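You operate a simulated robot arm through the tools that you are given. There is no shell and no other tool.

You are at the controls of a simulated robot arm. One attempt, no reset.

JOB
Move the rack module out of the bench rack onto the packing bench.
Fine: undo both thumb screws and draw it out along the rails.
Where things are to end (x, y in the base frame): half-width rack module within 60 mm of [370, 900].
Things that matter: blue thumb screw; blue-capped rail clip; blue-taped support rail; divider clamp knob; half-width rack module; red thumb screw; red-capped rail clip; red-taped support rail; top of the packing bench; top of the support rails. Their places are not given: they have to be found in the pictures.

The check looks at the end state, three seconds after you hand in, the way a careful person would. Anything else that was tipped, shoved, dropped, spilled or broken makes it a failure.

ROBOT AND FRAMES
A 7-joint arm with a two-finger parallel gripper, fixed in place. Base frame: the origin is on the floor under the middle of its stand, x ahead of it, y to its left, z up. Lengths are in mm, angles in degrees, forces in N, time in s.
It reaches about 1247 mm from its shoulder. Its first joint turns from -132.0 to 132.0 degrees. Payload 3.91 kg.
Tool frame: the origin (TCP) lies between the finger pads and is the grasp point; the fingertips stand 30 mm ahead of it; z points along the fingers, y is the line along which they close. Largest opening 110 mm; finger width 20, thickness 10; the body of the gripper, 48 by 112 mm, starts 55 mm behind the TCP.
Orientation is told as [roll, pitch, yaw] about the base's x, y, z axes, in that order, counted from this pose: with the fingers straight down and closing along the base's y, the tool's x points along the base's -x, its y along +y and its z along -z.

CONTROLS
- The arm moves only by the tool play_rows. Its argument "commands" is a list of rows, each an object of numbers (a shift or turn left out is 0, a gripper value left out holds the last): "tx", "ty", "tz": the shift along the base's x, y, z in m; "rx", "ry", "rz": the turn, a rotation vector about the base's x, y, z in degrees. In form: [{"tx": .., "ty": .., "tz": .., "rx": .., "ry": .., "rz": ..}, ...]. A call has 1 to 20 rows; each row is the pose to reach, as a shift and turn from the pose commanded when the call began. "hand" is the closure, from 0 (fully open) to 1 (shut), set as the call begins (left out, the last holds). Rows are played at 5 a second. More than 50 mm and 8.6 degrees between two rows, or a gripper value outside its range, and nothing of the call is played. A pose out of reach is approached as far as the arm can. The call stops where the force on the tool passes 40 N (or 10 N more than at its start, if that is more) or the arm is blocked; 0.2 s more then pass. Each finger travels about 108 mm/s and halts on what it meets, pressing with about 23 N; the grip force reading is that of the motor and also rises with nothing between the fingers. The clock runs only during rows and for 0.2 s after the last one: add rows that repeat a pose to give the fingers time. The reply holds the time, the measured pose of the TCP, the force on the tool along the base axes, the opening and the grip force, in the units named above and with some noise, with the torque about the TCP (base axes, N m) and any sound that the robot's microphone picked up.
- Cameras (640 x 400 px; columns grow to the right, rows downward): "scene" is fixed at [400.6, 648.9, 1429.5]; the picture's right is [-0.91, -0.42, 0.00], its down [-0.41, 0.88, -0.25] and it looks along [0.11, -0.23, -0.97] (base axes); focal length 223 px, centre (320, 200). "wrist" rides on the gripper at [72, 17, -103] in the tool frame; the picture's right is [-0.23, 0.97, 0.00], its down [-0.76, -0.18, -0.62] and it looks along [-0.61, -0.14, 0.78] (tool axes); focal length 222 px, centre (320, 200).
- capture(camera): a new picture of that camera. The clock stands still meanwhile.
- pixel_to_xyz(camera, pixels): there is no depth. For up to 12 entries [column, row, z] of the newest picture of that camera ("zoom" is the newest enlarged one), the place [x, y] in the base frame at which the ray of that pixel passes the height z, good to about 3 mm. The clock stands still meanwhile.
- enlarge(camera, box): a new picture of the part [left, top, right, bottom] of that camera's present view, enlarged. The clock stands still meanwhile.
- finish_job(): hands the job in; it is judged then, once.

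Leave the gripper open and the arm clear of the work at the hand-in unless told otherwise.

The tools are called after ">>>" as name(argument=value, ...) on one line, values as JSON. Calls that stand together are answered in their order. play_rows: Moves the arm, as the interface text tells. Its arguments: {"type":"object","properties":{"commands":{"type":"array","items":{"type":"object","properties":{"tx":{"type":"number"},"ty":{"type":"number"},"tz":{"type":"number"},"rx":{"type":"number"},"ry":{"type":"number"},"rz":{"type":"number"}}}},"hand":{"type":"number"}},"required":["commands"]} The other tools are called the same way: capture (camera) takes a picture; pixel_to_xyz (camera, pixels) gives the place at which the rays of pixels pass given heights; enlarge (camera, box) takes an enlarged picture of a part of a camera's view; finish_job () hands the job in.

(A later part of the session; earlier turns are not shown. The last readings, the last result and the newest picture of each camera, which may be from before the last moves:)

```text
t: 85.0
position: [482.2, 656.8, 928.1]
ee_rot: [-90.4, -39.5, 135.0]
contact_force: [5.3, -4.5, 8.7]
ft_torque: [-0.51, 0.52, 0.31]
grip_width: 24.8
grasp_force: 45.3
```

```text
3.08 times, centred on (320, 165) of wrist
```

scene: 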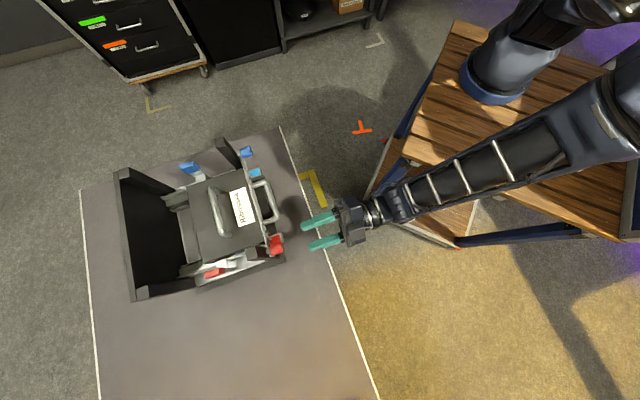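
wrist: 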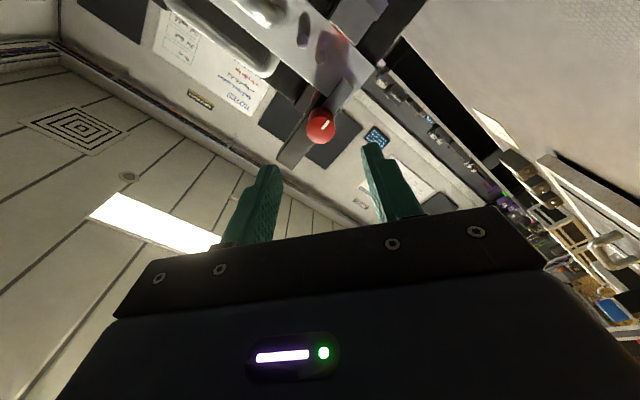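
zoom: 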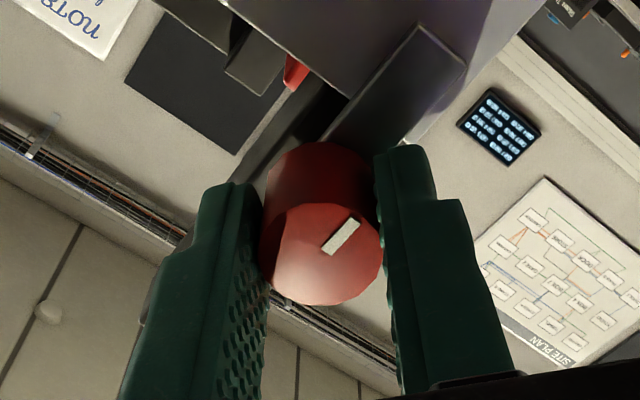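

11 N along the closing line: I relieve with about 1.3 mm, then turn counter-clockwise by 48 degrees.

>>> play_rows(commands=[{"tx": 0.0006, "ty": -0.0006, "tz": 0.001}, {"tx": 0.0006, "ty": -0.0006, "tz": 0.001}])

>>> play_rows(commands=[{"rx": -2.83, "ry": -2.83}, {"rx": -5.66, "ry": -5.66}, {"rx": -8.49, "ry": -8.49}, {"rx": -11.31, "ry": -11.31}, {"rx": -14.14, "ry": -14.14}, {"rx": -16.97, "ry": -16.97}, {"rx": -19.8, "ry": -19.8}, {"rx": -22.63, "ry": -22.63}, {"rx": -25.46, "ry": -25.46}, {"rx": -28.28, "ry": -28.28}, {"rx": -31.11, "ry": -31.11}, {"rx": -33.94, "ry": -33.94}])

>>> enlarge(camera="wrist", box=[230, 100, 410, 230])

```text
t: 85.6
position: [482.2, 655.8, 929.5]
ee_rot: [-90.4, -39.6, 135.0]
contact_force: [13.4, 17.8, 0.4]
ft_torque: [-0.73, 0.71, 0.33]
grip_width: 24.5
grasp_force: 44.6
```

```text
t: 88.2
position: [482.6, 656.3, 928.9]
ee_rot: [-90.5, 8.5, 135.0]
contact_force: [6.8, 22.5, 18.7]
ft_torque: [-0.37, 0.39, 0.37]
grip_width: 24.5
grasp_force: 44.6
```

```text
3.08 times, centred on (320, 165) of wrist
```

zoom: 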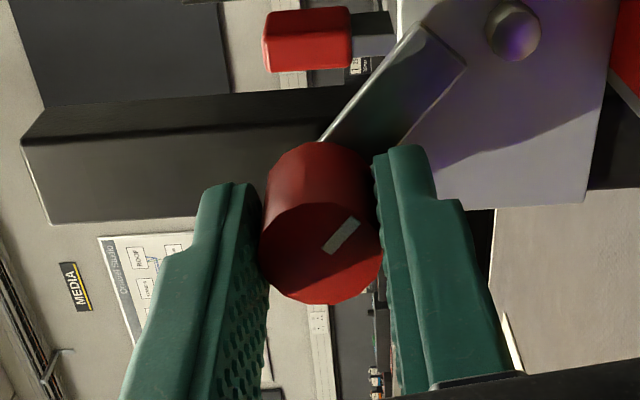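

The tick stayed with the fingers: the red screw turns counter-clockwise freely (about 48 degrees so far). The built-up force is 30 N, so I relieve it with a small shift along it, then turn another 40.

>>> play_rows(commands=[{"tx": 0.0002, "ty": 0.0014, "tz": 0.0014}, {"tx": 0.0002, "ty": 0.0014, "tz": 0.0014}])

>>> play_rows(commands=[{"rx": -2.83, "ry": -2.83}, {"rx": -5.66, "ry": -5.66}, {"rx": -8.49, "ry": -8.49}, {"rx": -11.31, "ry": -11.31}, {"rx": -14.14, "ry": -14.14}, {"rx": -16.97, "ry": -16.97}, {"rx": -19.8, "ry": -19.8}, {"rx": -22.63, "ry": -22.63}, {"rx": -25.46, "ry": -25.46}, {"rx": -28.28, "ry": -28.28}])

>>> enlarge(camera="wrist", box=[230, 100, 410, 230])

```text
t: 88.8
position: [481.9, 655.9, 928.9]
ee_rot: [-90.3, 8.6, 135.0]
contact_force: [-3.7, -3.1, 6.8]
ft_torque: [-0.46, 0.48, 0.13]
grip_width: 24.9
grasp_force: 45.4
```

```text
t: 91.0
position: [482.7, 656.0, 929.3]
ee_rot: [-90.3, 48.5, 135.0]
contact_force: [-10.1, -26.8, -26.2]
ft_torque: [-0.88, 0.89, -0.94]
grip_width: 24.5
grasp_force: 45.5
```

```text
3.08 times, centred on (320, 165) of wrist
```

zoom: 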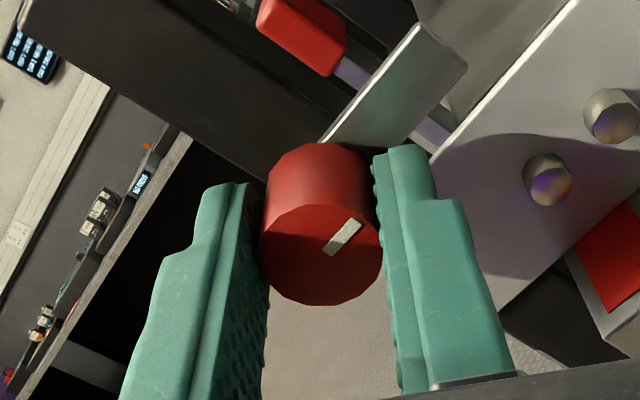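

Now about 88 degrees turned; the tab is clear above the plate and nearly horizontal. Force is 39 N, so I relieve along it, then turn another 20 to reach the stop.

>>> play_rows(commands=[{"tx": -0.0004, "ty": -0.0017, "tz": -0.0018}, {"tx": -0.0004, "ty": -0.0017, "tz": -0.0018}])

>>> play_rows(commands=[{"rx": -2.83, "ry": -2.83}, {"rx": -5.66, "ry": -5.66}, {"rx": -8.49, "ry": -8.49}, {"rx": -11.31, "ry": -11.31}, {"rx": -14.14, "ry": -14.14}])

>>> enlarge(camera="wrist", box=[230, 100, 410, 230])

```text
t: 91.6
position: [483.0, 656.4, 928.8]
ee_rot: [-90.6, 48.5, 134.8]
contact_force: [6.8, 4.2, -9.5]
ft_torque: [-1.08, 1.09, -0.24]
grip_width: 24.6
grasp_force: 44.3
```

```text
t: 92.8
position: [482.0, 656.1, 929.8]
ee_rot: [-90.9, 68.5, 134.7]
contact_force: [4.6, 16.4, 15.7]
ft_torque: [0.27, 0.55, -0.7]
grip_width: 24.6
grasp_force: 44.8
```

```text
3.08 times, centred on (320, 165) of wrist
```

zoom: 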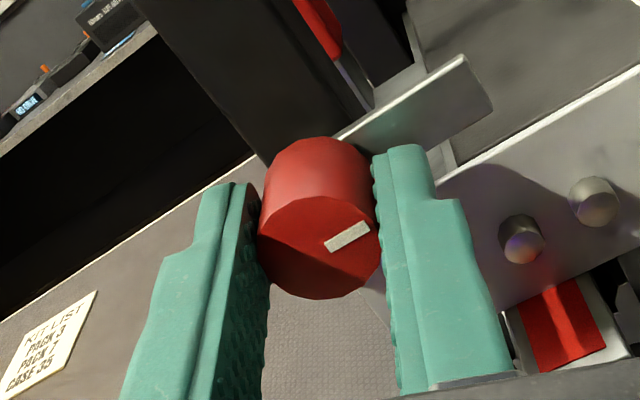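

The tick slipped relative to the fingers with 0.58 N m felt: the red screw is at its far stop with the tab lying above the plate. I release and back off, then view the whole front.

>>> play_rows(commands=[{"tx": 0}, {"tx": 0}, {"tx": -0.014, "ty": -0.014}, {"tx": -0.028, "ty": -0.028}, {"tx": -0.042, "ty": -0.042}, {"tx": -0.056, "ty": -0.056}, {"tx": -0.056, "ty": -0.056}], hand=0.5)

>>> play_rows(commands=[{"rx": -4, "ry": -4}, {"rx": -8, "ry": -8}, {"rx": -12, "ry": -12}, {"tx": 0.03, "ty": -0.03, "rx": -14, "ry": -14}, {"tx": 0.06, "ty": -0.06, "rx": -14, "ry": -14}, {"tx": 0.086, "ty": -0.086, "rx": -14, "ry": -14}])

>>> capture(camera="wrist")

>>> enlarge(camera="wrist", box=[150, 30, 470, 230])

```text
t: 94.4
position: [425.8, 598.0, 928.1]
ee_rot: [-90.6, 68.5, 134.9]
contact_force: [0.0, -0.2, -0.1]
ft_torque: [0.02, -0.01, 0.02]
grip_width: 54.9
grasp_force: 0.2
```

```text
t: 95.8
position: [509.1, 512.6, 927.5]
ee_rot: [-91.1, 88.4, 134.5]
contact_force: [0.8, -0.2, 0.0]
ft_torque: [0.02, -0.01, -0.03]
grip_width: 54.9
grasp_force: 0.1
```

```text
taken
```

wrist: 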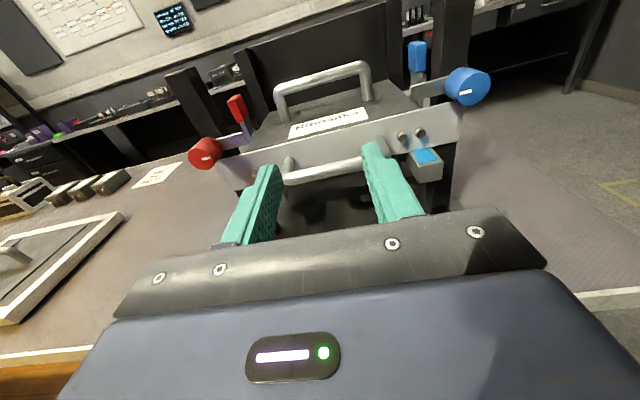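

```text
2.00 times, centred on (310, 130) of wrist
```

zoom: 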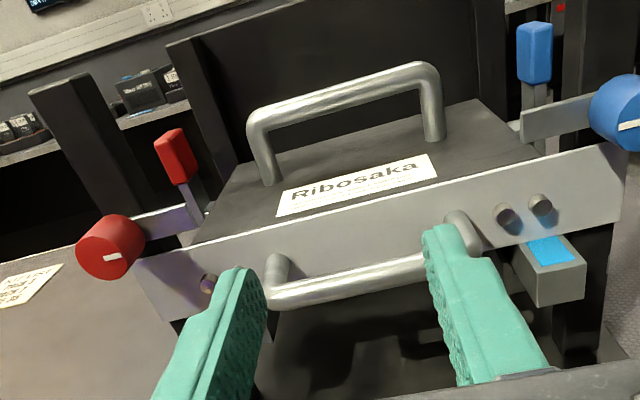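

Both tabs are now horizontal above the plate's top edge, pointing inward. Next I will take the module by its top handle from above, closing along the rails. I roll the wrist +87 here (camera to the right side), then tilt the tool down while rising to z about 1080.

>>> play_rows(commands=[{"rx": 5.6, "ry": 5.6}, {"rx": 11.2, "ry": 11.2}, {"rx": 16.8, "ry": 16.8}, {"rx": 22.4, "ry": 22.4}, {"rx": 28, "ry": 28}, {"rx": 33.6, "ry": 33.6}, {"rx": 39.2, "ry": 39.2}, {"rx": 44.8, "ry": 44.8}, {"rx": 50.4, "ry": 50.4}, {"rx": 56, "ry": 56}, {"rx": 62.5, "ry": 62.5}])

>>> play_rows(commands=[{"tz": 0.012, "rx": -5.5, "ry": 5.5}, {"tz": 0.024, "rx": -11, "ry": 11}, {"tz": 0.036, "rx": -16.5, "ry": 16.5}, {"tz": 0.048, "rx": -22, "ry": 22}, {"tz": 0.06, "rx": -27.5, "ry": 27.5}, {"tz": 0.075, "rx": -33, "ry": 33}, {"tz": 0.09, "rx": -38.5, "ry": 38.5}, {"tz": 0.105, "rx": -44, "ry": 44}, {"tz": 0.12, "rx": -49.5, "ry": 49.5}, {"tz": 0.135, "rx": -55, "ry": 55}, {"tz": 0.15, "rx": -60.5, "ry": 60.5}, {"tz": 0.15, "rx": -63.6, "ry": 63.6}], hand=0.3)

>>> capture(camera="wrist")

>>> capture(camera="scene")

```text
refused: row 11 steps farther than a row can; nothing moved
```

```text
t: 98.4
position: [513.4, 511.1, 1078.0]
ee_rot: [-0.5, 0.0, -136.6]
contact_force: [5.8, -5.3, -0.1]
ft_torque: [0.38, 0.53, -0.06]
grip_width: 77.1
grasp_force: 0.0
out of reach, approached as far as the arm can: row 7
```

```text
taken
```

wrist: 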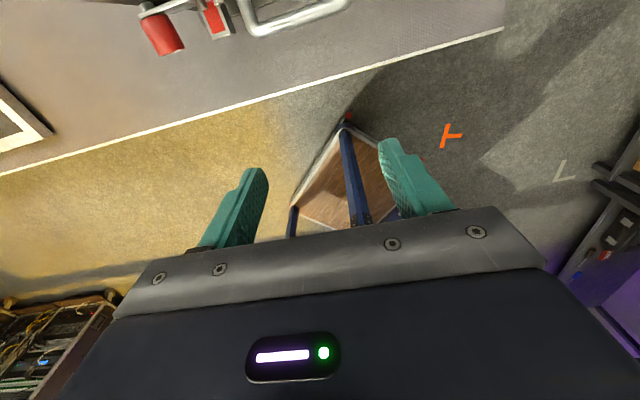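

```text
taken
```

scene: 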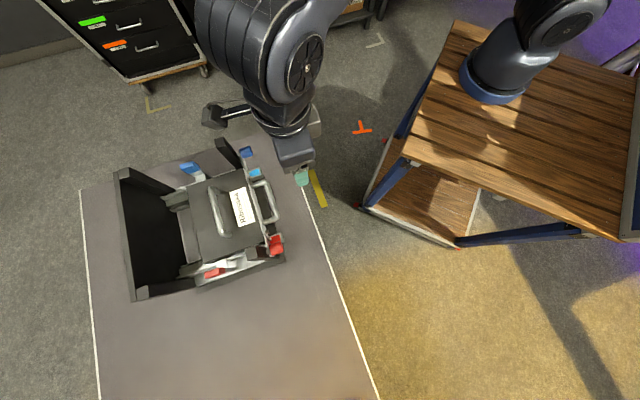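

The roll call was refused (last step too large) but the tilt played, so the tool points straight down at (513, 511, 1078) with yaw -136.6. That is safe. I now turn the yaw by +91.6 to -45, so that the fingers close along the rails.

>>> play_rows(commands=[{"rz": 8.33}, {"rz": 16.66}, {"rz": 24.98}, {"rz": 33.3}, {"rz": 41.6}, {"rz": 50}, {"rz": 58.3}, {"rz": 66.6}, {"rz": 74.9}, {"rz": 83.3}, {"rz": 91.6}, {"rz": 91.6}])

>>> capture(camera="wrist")

>>> capture(camera="scene")

```text
t: 101.0
position: [512.8, 512.4, 1077.3]
ee_rot: [-0.6, 0.1, -75.7]
contact_force: [-0.7, -0.1, -0.4]
ft_torque: [0.01, 0.02, -0.01]
grip_width: 77.0
grasp_force: 0.0
out of reach, approached as far as the arm can: row 8, 9, 10, 11, 12
```

```text
taken
```

wrist: 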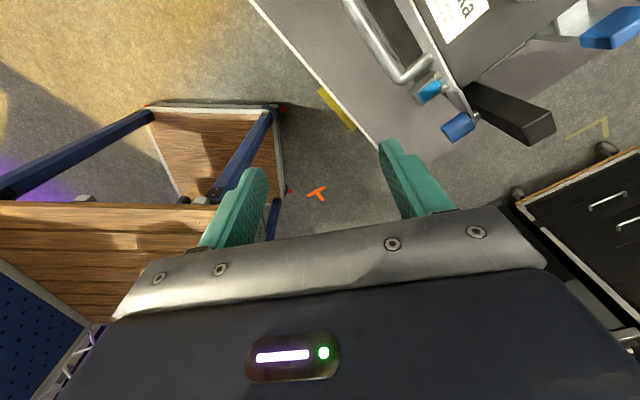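

```text
taken
```

scene: 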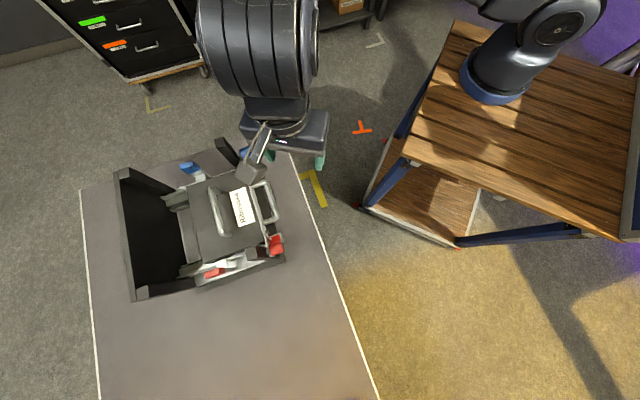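

The yaw stopped at -75.7 (joint end in that direction). The other way round is the equivalent grip: yaw 135 (= -225). I turn -149.3 from here.

>>> play_rows(commands=[{"rz": -8.3}, {"rz": -16.6}, {"rz": -24.9}, {"rz": -33.2}, {"rz": -41.5}, {"rz": -49.8}, {"rz": -58.1}, {"rz": -66.4}, {"rz": -74.7}, {"rz": -83}, {"rz": -91.3}, {"rz": -99.6}, {"rz": -107.9}, {"rz": -116.2}, {"rz": -124.5}, {"rz": -132.8}, {"rz": -141.1}, {"rz": -149.3}, {"rz": -149.3}])

>>> capture(camera="wrist")

>>> capture(camera="scene")

```text
t: 105.0
position: [512.3, 512.4, 1078.0]
ee_rot: [-0.4, 0.2, 134.9]
contact_force: [0.3, 0.2, 0.5]
ft_torque: [-0.01, -0.03, 0.0]
grip_width: 77.3
grasp_force: 0.1
```

```text
taken
```

wrist: 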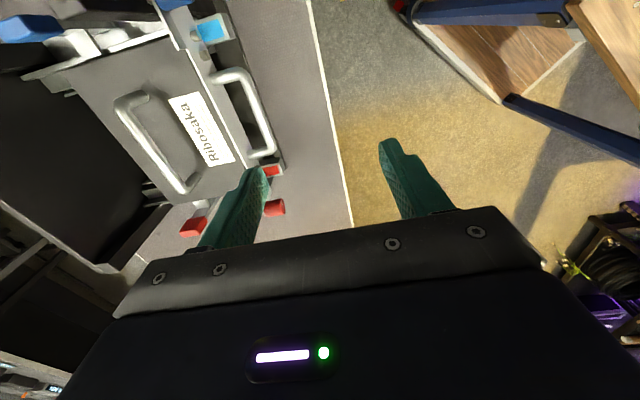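

```text
taken
```

scene: 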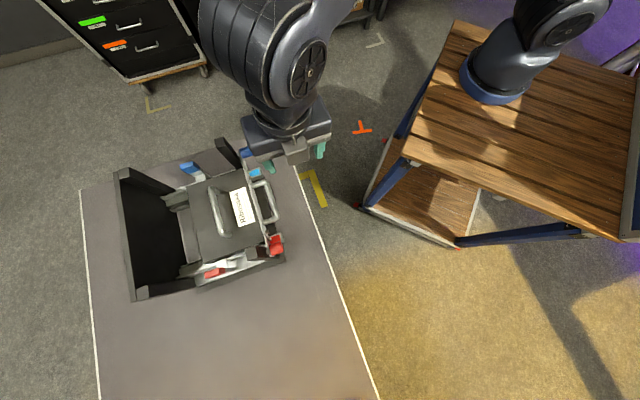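

Yaw 135 reached. I move over the top handle, keeping z = 1078 (tips at 1048, posts end near 1000), and look.

>>> play_rows(commands=[{"tx": 0.027, "ty": 0.027}, {"tx": 0.054, "ty": 0.055}, {"tx": 0.081, "ty": 0.083}, {"tx": 0.108, "ty": 0.11}, {"tx": 0.135, "ty": 0.138}, {"tx": 0.135, "ty": 0.138}])

>>> capture(camera="wrist")

>>> capture(camera="scene")

```text
t: 106.4
position: [646.5, 650.3, 1079.0]
ee_rot: [-0.5, 0.0, 135.1]
contact_force: [0.3, 0.5, 0.1]
ft_torque: [0.0, -0.03, -0.01]
grip_width: 76.9
grasp_force: 0.1
```

```text
taken
```

wrist: 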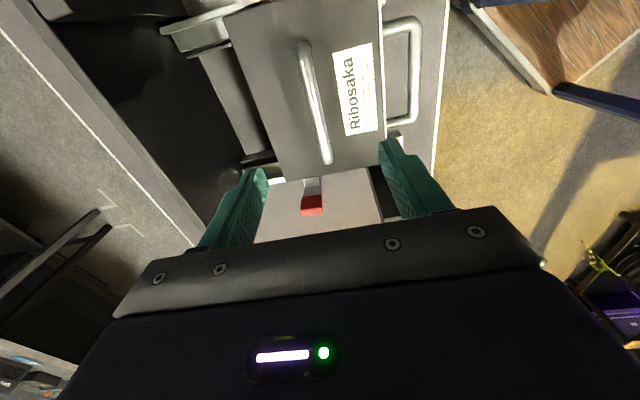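

```text
taken
```

scene: 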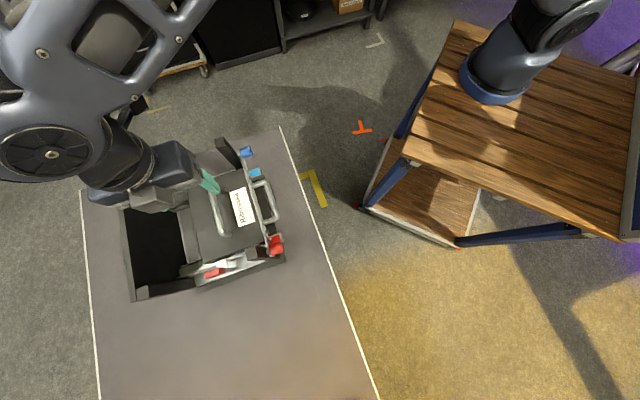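

The handle bar lies between the fingers, from (303,45) to (325,160). I read its ends at the bar height, plus clip and plate points, and enlarge.

>>> pixel_to_xyz(camera="wrist", pixels=[[303, 45, 945], [325, 160, 945], [303, 45, 955], [325, 160, 955], [225, 10, 905], [295, 180, 905], [382, 20, 915], [380, 160, 905]])

>>> enlarge(camera="wrist", box=[150, 0, 440, 220])

>>> enlarge(camera="wrist", box=[260, 130, 400, 230])

```text
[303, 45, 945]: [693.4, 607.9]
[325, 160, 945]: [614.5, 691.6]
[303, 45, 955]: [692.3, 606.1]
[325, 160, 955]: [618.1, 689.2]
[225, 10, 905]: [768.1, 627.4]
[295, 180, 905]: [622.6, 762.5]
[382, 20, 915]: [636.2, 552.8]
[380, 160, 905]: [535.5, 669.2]
```

```text
1.82 times, centred on (295, 110) of wrist
```

zoom: 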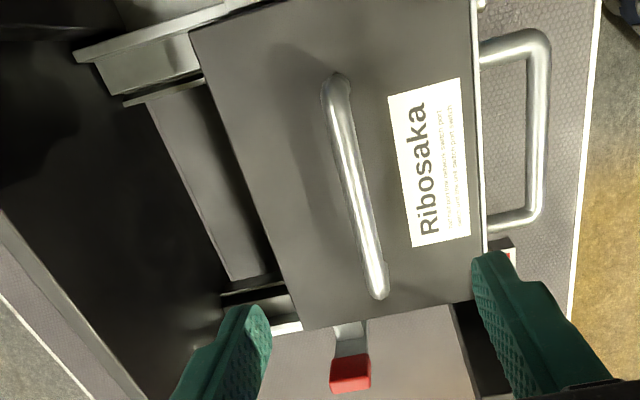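

```text
4.00 times, centred on (330, 180) of wrist
```

zoom: 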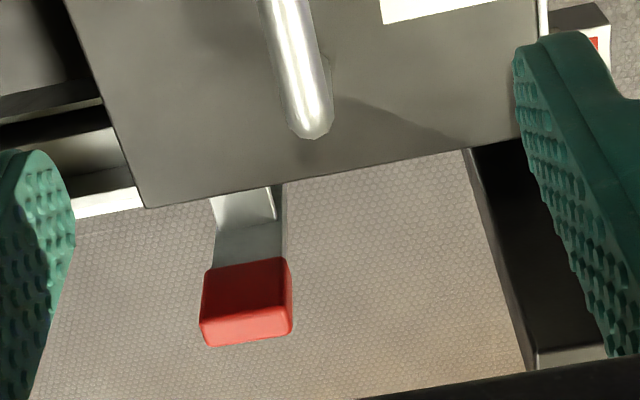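

The bar's ends read about (693,607) and (616,690), so its middle is near (653, 650), u ≈ 921. The module body spans about ±99 mm across. I shift 6 mm to centre on the bar and descend to z = 1010, then check.

>>> play_rows(commands=[{"tx": 0.006, "ty": 0, "tz": -0.01}, {"tx": 0.006, "ty": 0, "tz": -0.03}, {"tx": 0.006, "ty": 0, "tz": -0.05}, {"tx": 0.006, "ty": 0, "tz": -0.069}, {"tx": 0.006, "ty": 0, "tz": -0.069}])

>>> capture(camera="wrist")

>>> enlarge(camera="wrist", box=[220, 0, 420, 220])

```text
t: 107.6
position: [652.8, 650.8, 1007.7]
ee_rot: [-0.5, 0.1, 135.1]
contact_force: [0.0, 0.1, 0.0]
ft_torque: [-0.02, 0.01, 0.01]
grip_width: 76.9
grasp_force: 0.1
```

```text
taken
```

wrist: 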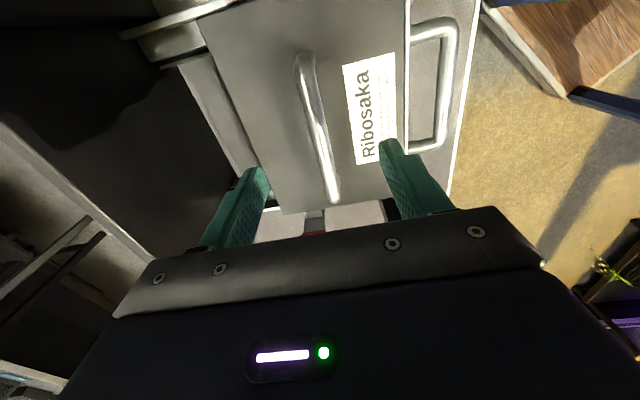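

```text
1.82 times, centred on (320, 110) of wrist
```

zoom: 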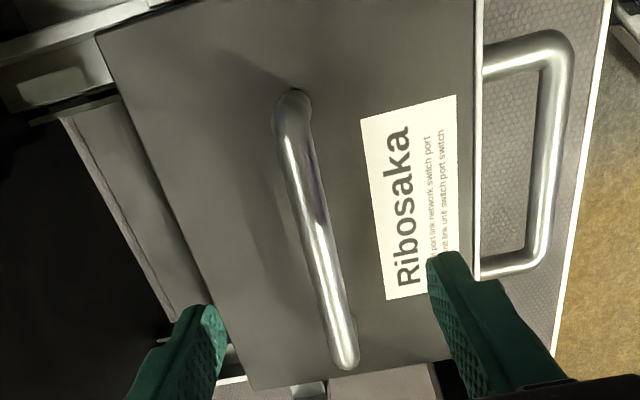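

I triangulate the bar's two ends again from this lower view.

>>> pixel_to_xyz(camera="wrist", pixels=[[332.6, 196, 940], [332.6, 196, 950], [332.6, 196, 960], [305, 57.8, 940], [305, 57.8, 950], [305, 57.8, 960], [318, 120, 940], [318, 120, 950], [318, 120, 960]])

```text
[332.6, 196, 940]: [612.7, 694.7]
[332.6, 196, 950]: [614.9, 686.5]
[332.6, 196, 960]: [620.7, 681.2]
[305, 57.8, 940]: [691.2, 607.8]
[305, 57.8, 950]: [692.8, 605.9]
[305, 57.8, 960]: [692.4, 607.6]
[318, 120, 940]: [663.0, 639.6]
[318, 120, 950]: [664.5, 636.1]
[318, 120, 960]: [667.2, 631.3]
```

I also read the module's top rear-left corner (283.2,213.3) now, to find the height of the module's top for fingertip clearance.

>>> pixel_to_xyz(camera="wrist", pixels=[[283.2, 213.3, 895], [283.2, 213.3, 905], [283.2, 213.3, 915], [237, 18, 895], [237, 18, 905], [237, 18, 915]])

```text
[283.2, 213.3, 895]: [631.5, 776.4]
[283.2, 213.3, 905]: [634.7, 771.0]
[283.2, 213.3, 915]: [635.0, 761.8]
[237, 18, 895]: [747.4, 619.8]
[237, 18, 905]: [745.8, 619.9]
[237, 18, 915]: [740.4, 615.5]
```

The module's top is at about 895-905, so with the TCP at 950 the tips (920) stay clear of it and the bar (about 946) sits at the pads' middle. I descend 58 mm.

>>> play_rows(commands=[{"tz": -0.015}, {"tz": -0.03}, {"tz": -0.045}, {"tz": -0.058}, {"tz": -0.058}])

>>> capture(camera="wrist")

>>> enlarge(camera="wrist", box=[220, 60, 420, 240])

```text
t: 108.8
position: [655.3, 650.4, 951.1]
ee_rot: [-0.3, 0.0, 135.2]
contact_force: [0.2, -0.4, -0.2]
ft_torque: [-0.02, -0.01, 0.01]
grip_width: 77.1
grasp_force: 0.0
```

```text
taken
```

wrist: 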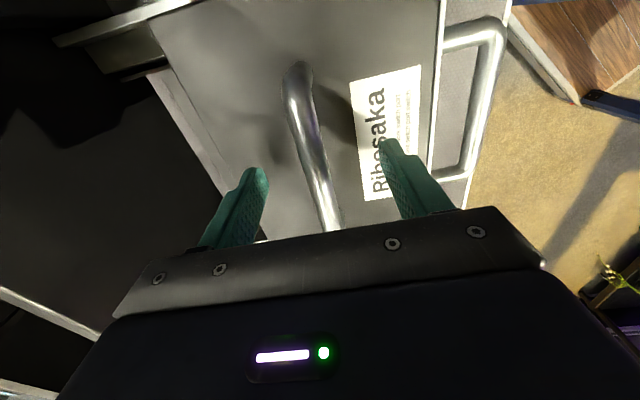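

```text
2.22 times, centred on (320, 150) of wrist
```

zoom: 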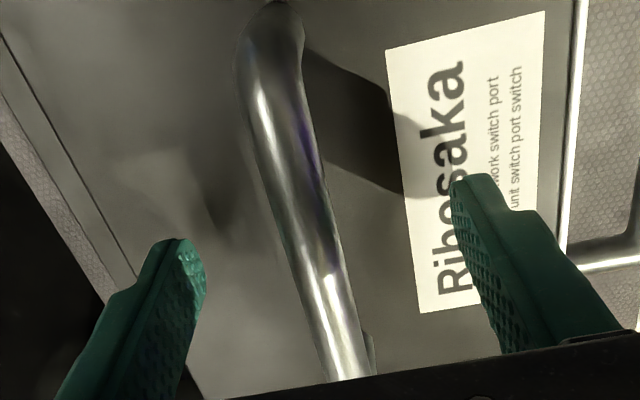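

The bar runs right between the pads near (322,184), no contact. I close on the handle.

>>> play_rows(commands=[{"tx": 0}, {"tx": 0}, {"tx": 0}, {"tx": 0}, {"tx": 0}], hand=1)

>>> enlarge(camera="wrist", box=[220, 60, 420, 240])

```text
t: 110.0
position: [653.8, 649.7, 950.9]
ee_rot: [-0.4, 0.1, 135.2]
contact_force: [-2.7, -0.6, -0.5]
ft_torque: [-0.03, 0.0, -0.04]
grip_width: 13.7
grasp_force: 22.4
```

```text
2.22 times, centred on (320, 150) of wrist
```

zoom: 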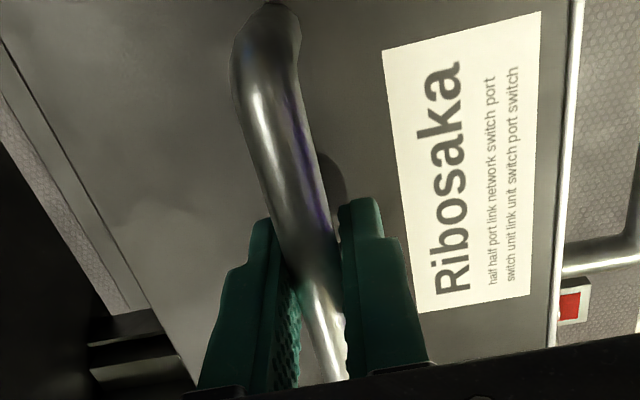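

Handle gripped (13.7 mm). I start drawing the module out along the rails, toward (-0.707,-0.707), 15 mm first, watching the force.

>>> play_rows(commands=[{"tx": -0.0035, "ty": -0.0035}, {"tx": -0.0071, "ty": -0.0071}, {"tx": -0.0106, "ty": -0.0106}, {"tx": -0.0106, "ty": -0.0106}])

>>> enlarge(camera="scene", box=[110, 125, 300, 305])

>>> capture(camera="wrist")

```text
t: 111.0
position: [643.7, 639.7, 951.8]
ee_rot: [-0.5, 0.1, 135.1]
contact_force: [1.1, 1.8, 0.5]
ft_torque: [0.05, 0.03, -0.01]
grip_width: 13.6
grasp_force: 23.2
```

```text
2.22 times, centred on (205, 215) of scene
```

zoom: 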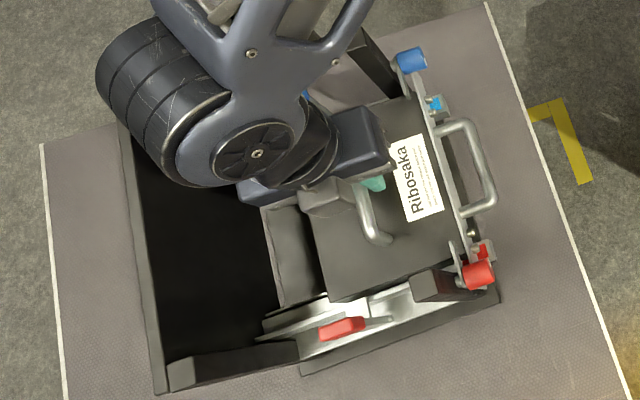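

```text
taken
```

wrist: 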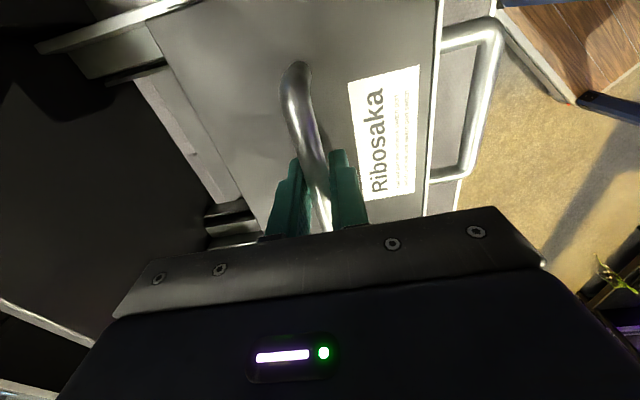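

It slides with only about 3 N. I draw another 45 mm.

>>> play_rows(commands=[{"tx": -0.0053, "ty": -0.0053}, {"tx": -0.0106, "ty": -0.0106}, {"tx": -0.0159, "ty": -0.0159}, {"tx": -0.0212, "ty": -0.0212}, {"tx": -0.0265, "ty": -0.0265}, {"tx": -0.0318, "ty": -0.0318}, {"tx": -0.0318, "ty": -0.0318}])

>>> enlarge(camera="scene", box=[140, 125, 330, 305])

>>> capture(camera="wrist")

```text
t: 112.6
position: [612.1, 608.3, 952.3]
ee_rot: [-0.4, 0.0, 135.1]
contact_force: [0.0, 0.0, 0.2]
ft_torque: [0.03, -0.04, 0.03]
grip_width: 14.0
grasp_force: 23.6
```

```text
2.22 times, centred on (235, 215) of scene
```

zoom: 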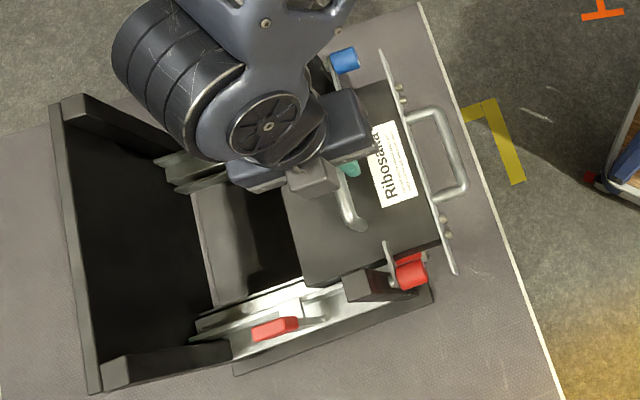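

```text
taken
```

wrist: 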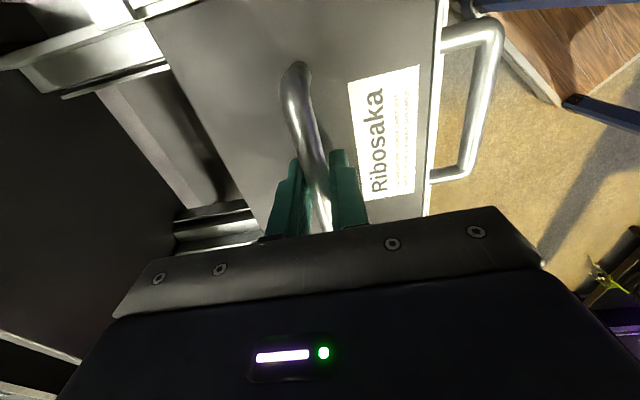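

60 mm out, force about zero, and the module's rear has already passed the clips. Before it leaves the rails I test the grip by lifting just 4 mm while still over the rails, to weigh it.

>>> play_rows(commands=[{"tz": 0.002}, {"tz": 0.004}, {"tz": 0.004}, {"tz": 0.004}])

>>> capture(camera="wrist")

```text
t: 113.6
position: [612.0, 607.7, 955.1]
ee_rot: [-0.3, 0.1, 135.1]
contact_force: [0.0, -0.1, -6.4]
ft_torque: [0.02, -0.03, 0.01]
grip_width: 13.6
grasp_force: 22.9
```

```text
taken
```

wrist: 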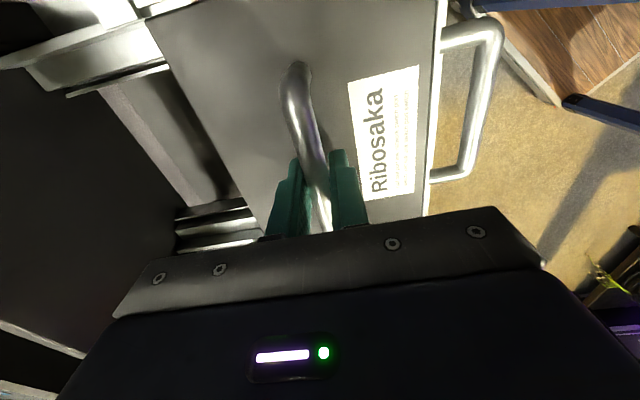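

-6.4 N on the tool. I lift another 4 mm to see whether that is the whole weight.

>>> play_rows(commands=[{"tz": 0.002}, {"tz": 0.004}, {"tz": 0.004}, {"tz": 0.004}])

>>> enlarge(camera="scene", box=[140, 125, 330, 305])

>>> capture(camera="wrist")

```text
t: 114.6
position: [611.2, 609.1, 959.9]
ee_rot: [-0.4, 0.1, 135.2]
contact_force: [0.1, 0.6, -6.3]
ft_torque: [0.04, -0.05, 0.03]
grip_width: 13.5
grasp_force: 23.2
```

```text
2.22 times, centred on (235, 215) of scene
```

zoom: 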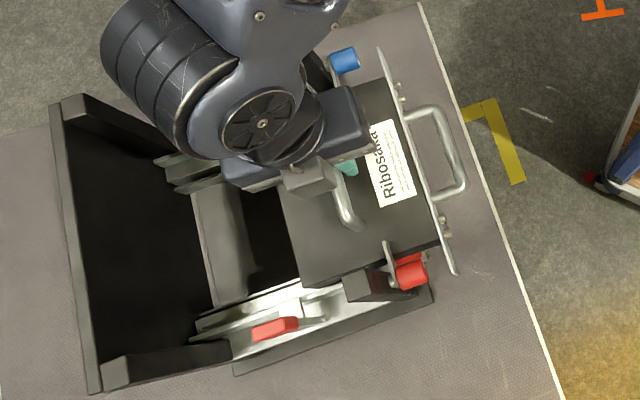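

```text
taken
```

wrist: 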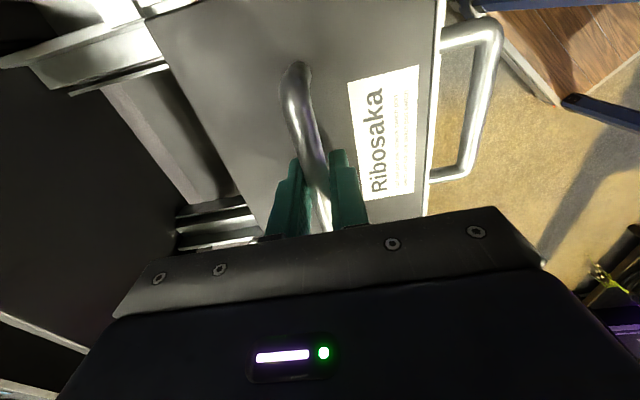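

The weight is steady at 6.3 N and the module hangs level. To pass safely under the swung-aside tabs I lower back 7 mm (about 1 mm above rest), then draw on another 80 mm.

>>> play_rows(commands=[{"tz": -0.004}, {"tz": -0.007}, {"tz": -0.007}, {"tx": -0.007, "ty": -0.007, "tz": -0.007}, {"tx": -0.014, "ty": -0.014, "tz": -0.007}, {"tx": -0.021, "ty": -0.021, "tz": -0.007}, {"tx": -0.028, "ty": -0.028, "tz": -0.007}, {"tx": -0.035, "ty": -0.035, "tz": -0.007}, {"tx": -0.042, "ty": -0.042, "tz": -0.007}, {"tx": -0.049, "ty": -0.049, "tz": -0.007}, {"tx": -0.056, "ty": -0.056, "tz": -0.007}, {"tx": -0.056, "ty": -0.056, "tz": -0.007}])

>>> enlarge(camera="scene", box=[150, 115, 350, 305])

>>> capture(camera="wrist")

```text
t: 117.2
position: [554.8, 552.1, 952.3]
ee_rot: [-0.4, 0.1, 135.1]
contact_force: [-0.6, -0.1, -7.4]
ft_torque: [0.04, -0.03, 0.02]
grip_width: 14.0
grasp_force: 23.2
```

```text
2.11 times, centred on (250, 210) of scene
```

zoom: 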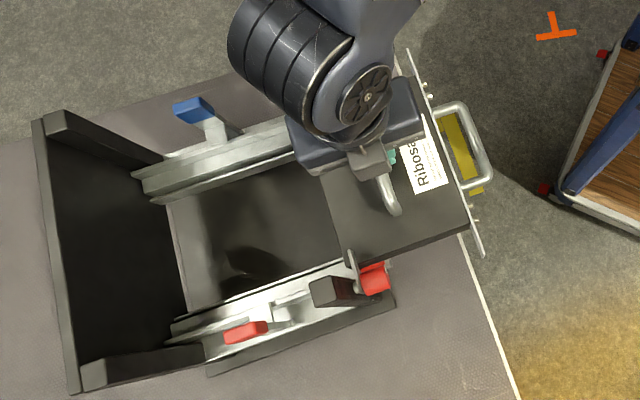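

```text
taken
```

wrist: 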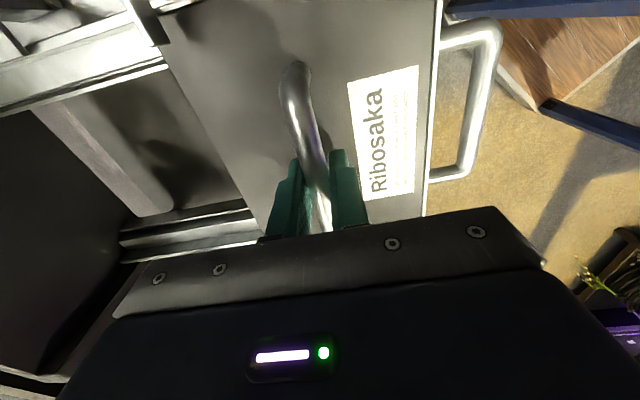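

140 mm out and hanging steadily. I draw another 100 mm so the rear clears the rail ends and posts.

>>> play_rows(commands=[{"tx": -0.007, "ty": -0.007}, {"tx": -0.014, "ty": -0.014}, {"tx": -0.021, "ty": -0.021}, {"tx": -0.028, "ty": -0.028}, {"tx": -0.035, "ty": -0.035}, {"tx": -0.042, "ty": -0.042}, {"tx": -0.049, "ty": -0.049}, {"tx": -0.056, "ty": -0.056}, {"tx": -0.064, "ty": -0.064}, {"tx": -0.071, "ty": -0.071}, {"tx": -0.071, "ty": -0.071}])

>>> capture(camera="scene")

>>> capture(camera="wrist")

```text
t: 119.6
position: [482.3, 479.9, 951.9]
ee_rot: [-0.4, 0.1, 135.1]
contact_force: [-0.3, -0.4, -7.3]
ft_torque: [0.02, -0.08, -0.01]
grip_width: 13.5
grasp_force: 22.7
```

```text
taken
```

scene: 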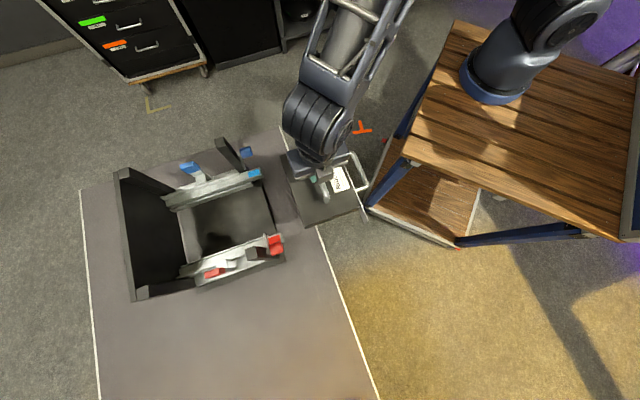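

```text
taken
```

wrist: 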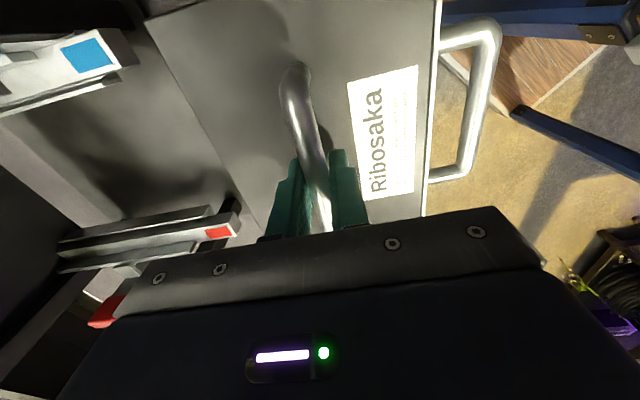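

The module is fully out and hanging level; the rack and rails look undisturbed. I lift 50 mm, then carry it sideways along (-0.707, +0.707), 300 mm, keeping it in front of the rack.

>>> play_rows(commands=[{"tz": 0.01}, {"tz": 0.02}, {"tz": 0.03}, {"tz": 0.04}, {"tz": 0.05}, {"tx": -0.0106, "ty": 0.0106, "tz": 0.05}, {"tx": -0.0247, "ty": 0.0247, "tz": 0.05}, {"tx": -0.0389, "ty": 0.0389, "tz": 0.05}, {"tx": -0.053, "ty": 0.053, "tz": 0.05}, {"tx": -0.0672, "ty": 0.0672, "tz": 0.05}, {"tx": -0.0813, "ty": 0.0813, "tz": 0.05}, {"tx": -0.0954, "ty": 0.0954, "tz": 0.05}, {"tx": -0.1096, "ty": 0.1096, "tz": 0.05}, {"tx": -0.1237, "ty": 0.1237, "tz": 0.05}, {"tx": -0.1379, "ty": 0.1379, "tz": 0.05}, {"tx": -0.152, "ty": 0.152, "tz": 0.05}, {"tx": -0.1626, "ty": 0.1626, "tz": 0.05}, {"tx": -0.1697, "ty": 0.1697, "tz": 0.05}])

>>> capture(camera="scene")

>>> capture(camera="wrist")

```text
t: 123.4
position: [314.1, 652.3, 1002.4]
ee_rot: [-0.6, 0.1, 135.2]
contact_force: [-0.2, 0.6, -6.7]
ft_torque: [0.01, -0.04, 0.02]
grip_width: 13.5
grasp_force: 23.2
```

```text
taken
```

scene: 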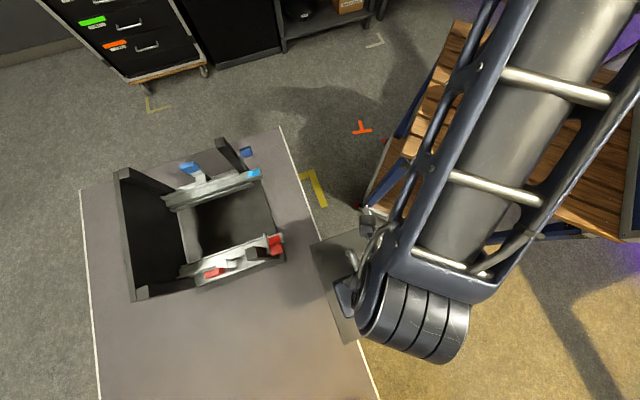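

```text
taken
```

wrist: 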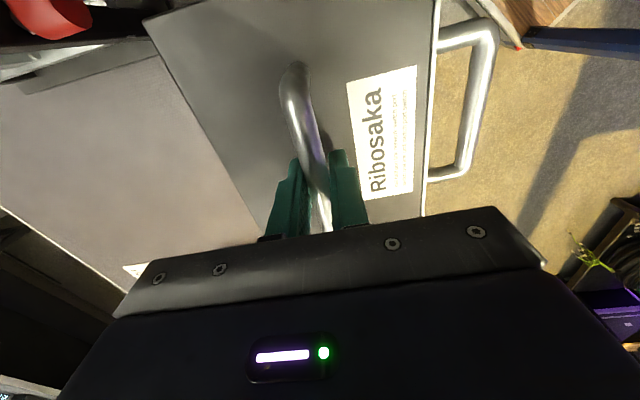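

Carrying steadily at (314, 652, 1002). I go 90 mm further sideways, then diagonally forward over the bench to above (370, 900).

>>> play_rows(commands=[{"tx": -0.01, "ty": 0.01}, {"tx": -0.0225, "ty": 0.0225}, {"tx": -0.035, "ty": 0.035}, {"tx": -0.0475, "ty": 0.0475}, {"tx": -0.058, "ty": 0.058}, {"tx": -0.064, "ty": 0.067}, {"tx": -0.06, "ty": 0.078}, {"tx": -0.052, "ty": 0.093}, {"tx": -0.042, "ty": 0.108}, {"tx": -0.032, "ty": 0.123}, {"tx": -0.022, "ty": 0.138}, {"tx": -0.012, "ty": 0.153}, {"tx": -0.002, "ty": 0.168}, {"tx": 0.008, "ty": 0.183}, {"tx": 0.018, "ty": 0.198}, {"tx": 0.028, "ty": 0.213}, {"tx": 0.038, "ty": 0.226}, {"tx": 0.047, "ty": 0.238}, {"tx": 0.054, "ty": 0.246}, {"tx": 0.056, "ty": 0.248}])

>>> capture(camera="scene")

>>> capture(camera="wrist")

```text
t: 127.6
position: [369.5, 900.4, 1001.5]
ee_rot: [-0.4, 0.1, 135.1]
contact_force: [0.9, -0.3, -6.7]
ft_torque: [-0.02, -0.03, -0.01]
grip_width: 13.6
grasp_force: 22.7
```

```text
taken
```

scene: 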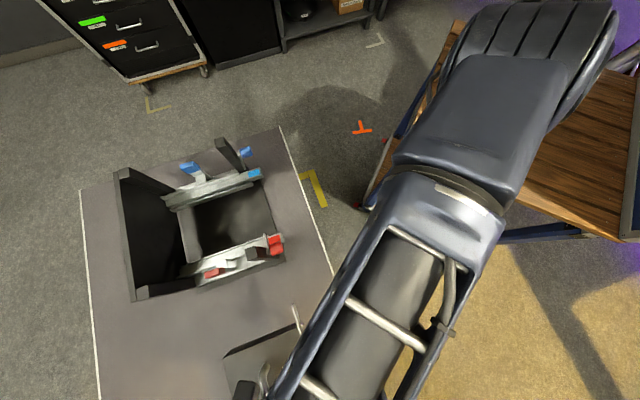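

```text
taken
```

wrist: 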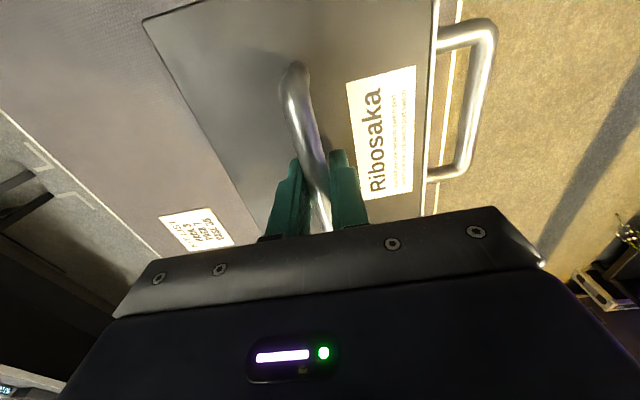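

Above the target at (369.5, 900.4, 1001.5), weight steady; the bench below is clear, the paper and panel are well aside. I lower 105 mm first.

>>> play_rows(commands=[{"tz": -0.01}, {"tz": -0.02}, {"tz": -0.03}, {"tz": -0.04}, {"tz": -0.05}, {"tz": -0.06}, {"tz": -0.07}, {"tz": -0.08}, {"tz": -0.09}, {"tz": -0.1}, {"tz": -0.105}])

>>> capture(camera="scene")

>>> capture(camera="wrist")

```text
t: 130.0
position: [370.1, 899.2, 896.4]
ee_rot: [-0.4, 0.1, 135.1]
contact_force: [-0.6, 0.7, -7.5]
ft_torque: [0.03, -0.01, 0.01]
grip_width: 13.5
grasp_force: 23.5
```

```text
taken
```

scene: 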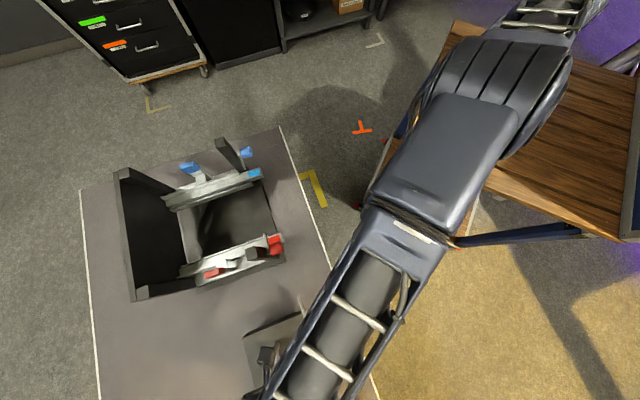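

```text
taken
```

wrist: 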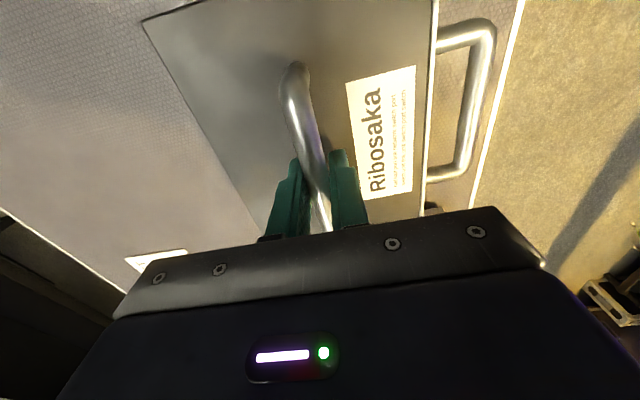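

Still clear, TCP z = 896. At wrist (433,207) I see something dark just past the module's front-left; I enlarge to check before lowering more.

>>> enlarge(camera="wrist", box=[370, 140, 560, 260])

>>> pixel_to_xyz(camera="wrist", pixels=[[433, 207, 760], [433, 207, 800], [433, 207, 830], [470, 205, 760], [150, 262, 760], [250, 240, 820]])

```text
3.33 times, centred on (465, 200) of wrist
```

zoom: 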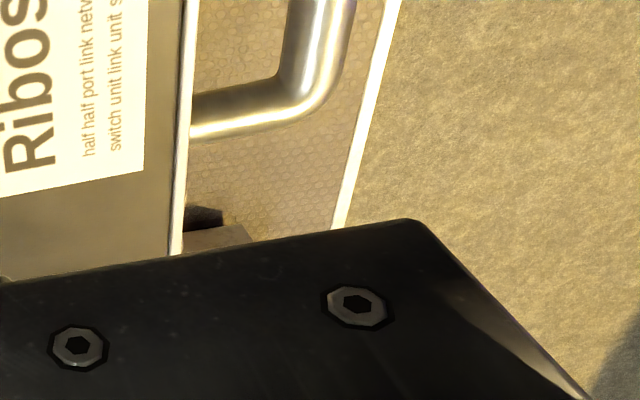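

```text
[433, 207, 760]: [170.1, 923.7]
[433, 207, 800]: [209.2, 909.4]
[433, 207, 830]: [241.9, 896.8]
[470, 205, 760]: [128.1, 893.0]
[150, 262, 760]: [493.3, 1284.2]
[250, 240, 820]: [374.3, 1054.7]
```

That is the near corner of the framed panel at about (170, 924), some 35 mm outside the module's left ear: clear. I shift the load slightly (18 mm forward, 8 mm away from the panel; well within tolerance) and lower 30 mm more.

>>> play_rows(commands=[{"tx": 0.009, "ty": 0.0039}, {"tx": 0.0183, "ty": 0.0078}, {"tx": 0.0183, "ty": 0.0078, "tz": -0.008}, {"tx": 0.0183, "ty": 0.0078, "tz": -0.016}, {"tx": 0.0183, "ty": 0.0078, "tz": -0.024}, {"tx": 0.0183, "ty": 0.0078, "tz": -0.03}])

>>> enlarge(camera="scene", box=[180, 260, 400, 400])

```text
t: 131.4
position: [389.1, 907.1, 866.4]
ee_rot: [-0.4, 0.2, 135.1]
contact_force: [0.2, -0.2, -6.3]
ft_torque: [0.03, -0.06, 0.0]
grip_width: 14.0
grasp_force: 22.7
```

```text
2.86 times, centred on (290, 330) of scene
```

zoom: 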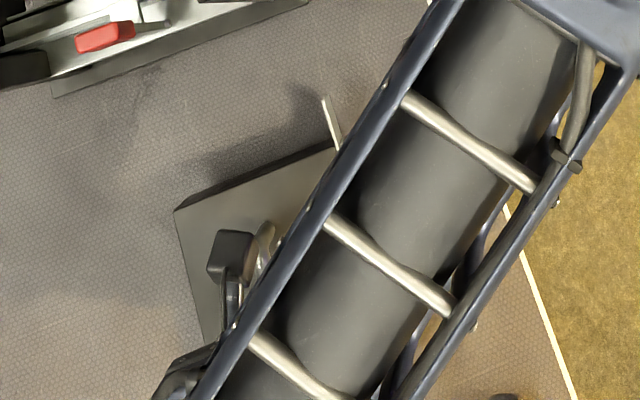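

z = 866, still hanging freely (-6.3 N). I lower in small steps now, 16 mm first.

>>> play_rows(commands=[{"tz": -0.004}, {"tz": -0.008}, {"tz": -0.012}, {"tz": -0.016}])

```text
t: 132.4
position: [389.0, 907.6, 851.1]
ee_rot: [-0.5, 0.1, 135.1]
contact_force: [-0.9, 1.0, -6.9]
ft_torque: [-0.01, -0.05, 0.04]
grip_width: 13.6
grasp_force: 23.3
```

Still hanging at z = 851. Another 12 mm in 3 mm steps.

>>> play_rows(commands=[{"tz": -0.003}, {"tz": -0.006}, {"tz": -0.009}, {"tz": -0.012}])

```text
t: 133.4
position: [388.9, 905.9, 840.6]
ee_rot: [-0.6, 0.0, 135.1]
contact_force: [-2.2, 2.9, 17.0]
ft_torque: [-0.08, -0.11, -0.01]
grip_width: 13.5
grasp_force: 23.1
```

Contact: +17 N, so the module is standing on the bench (TCP about 841). I ease up 1.5 mm to take off the press and look.

>>> play_rows(commands=[{"tz": 0.0015}, {"tz": 0.0015}])

>>> capture(camera="wrist")

>>> enlarge(camera="scene", box=[180, 260, 400, 400])

```text
t: 134.0
position: [388.3, 906.0, 840.8]
ee_rot: [-0.4, 0.1, 135.0]
contact_force: [-0.4, 3.7, 5.4]
ft_torque: [0.41, 0.39, -0.02]
grip_width: 13.7
grasp_force: 23.0
```

```text
taken
```

wrist: 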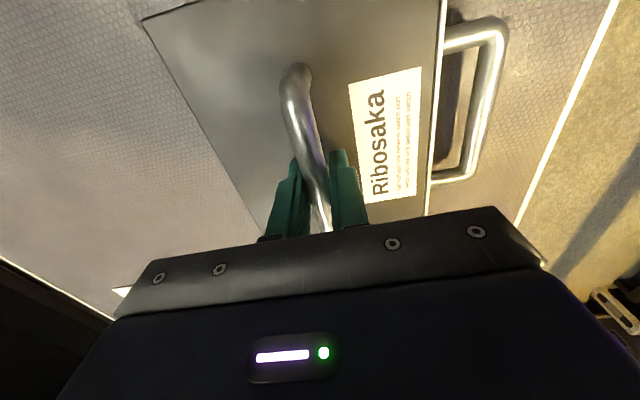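

```text
2.86 times, centred on (290, 330) of scene
```

zoom: 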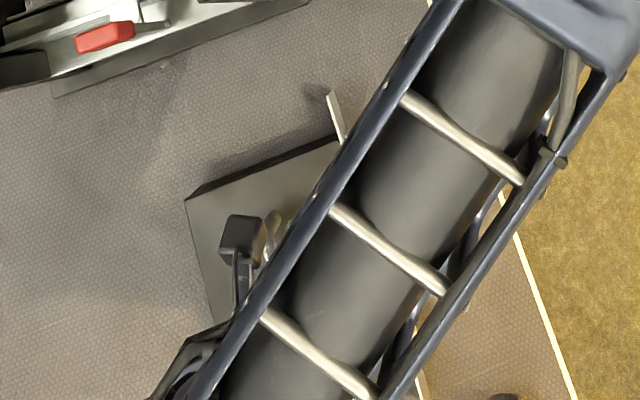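

The module stands on the bench with only 5 N residual. I open the fingers with the arm still.

>>> play_rows(commands=[{"tx": 0}, {"tx": 0}, {"tx": 0}, {"tx": 0}], hand=0.4)

>>> capture(camera="wrist")

```text
t: 135.0
position: [388.4, 906.2, 841.6]
ee_rot: [-0.4, 0.0, 135.1]
contact_force: [0.0, 0.5, -0.6]
ft_torque: [-0.03, 0.03, -0.02]
grip_width: 65.7
grasp_force: 0.1
```

```text
taken
```

wrist: 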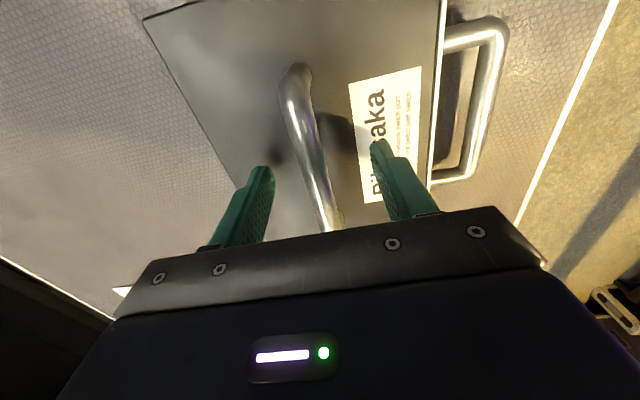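

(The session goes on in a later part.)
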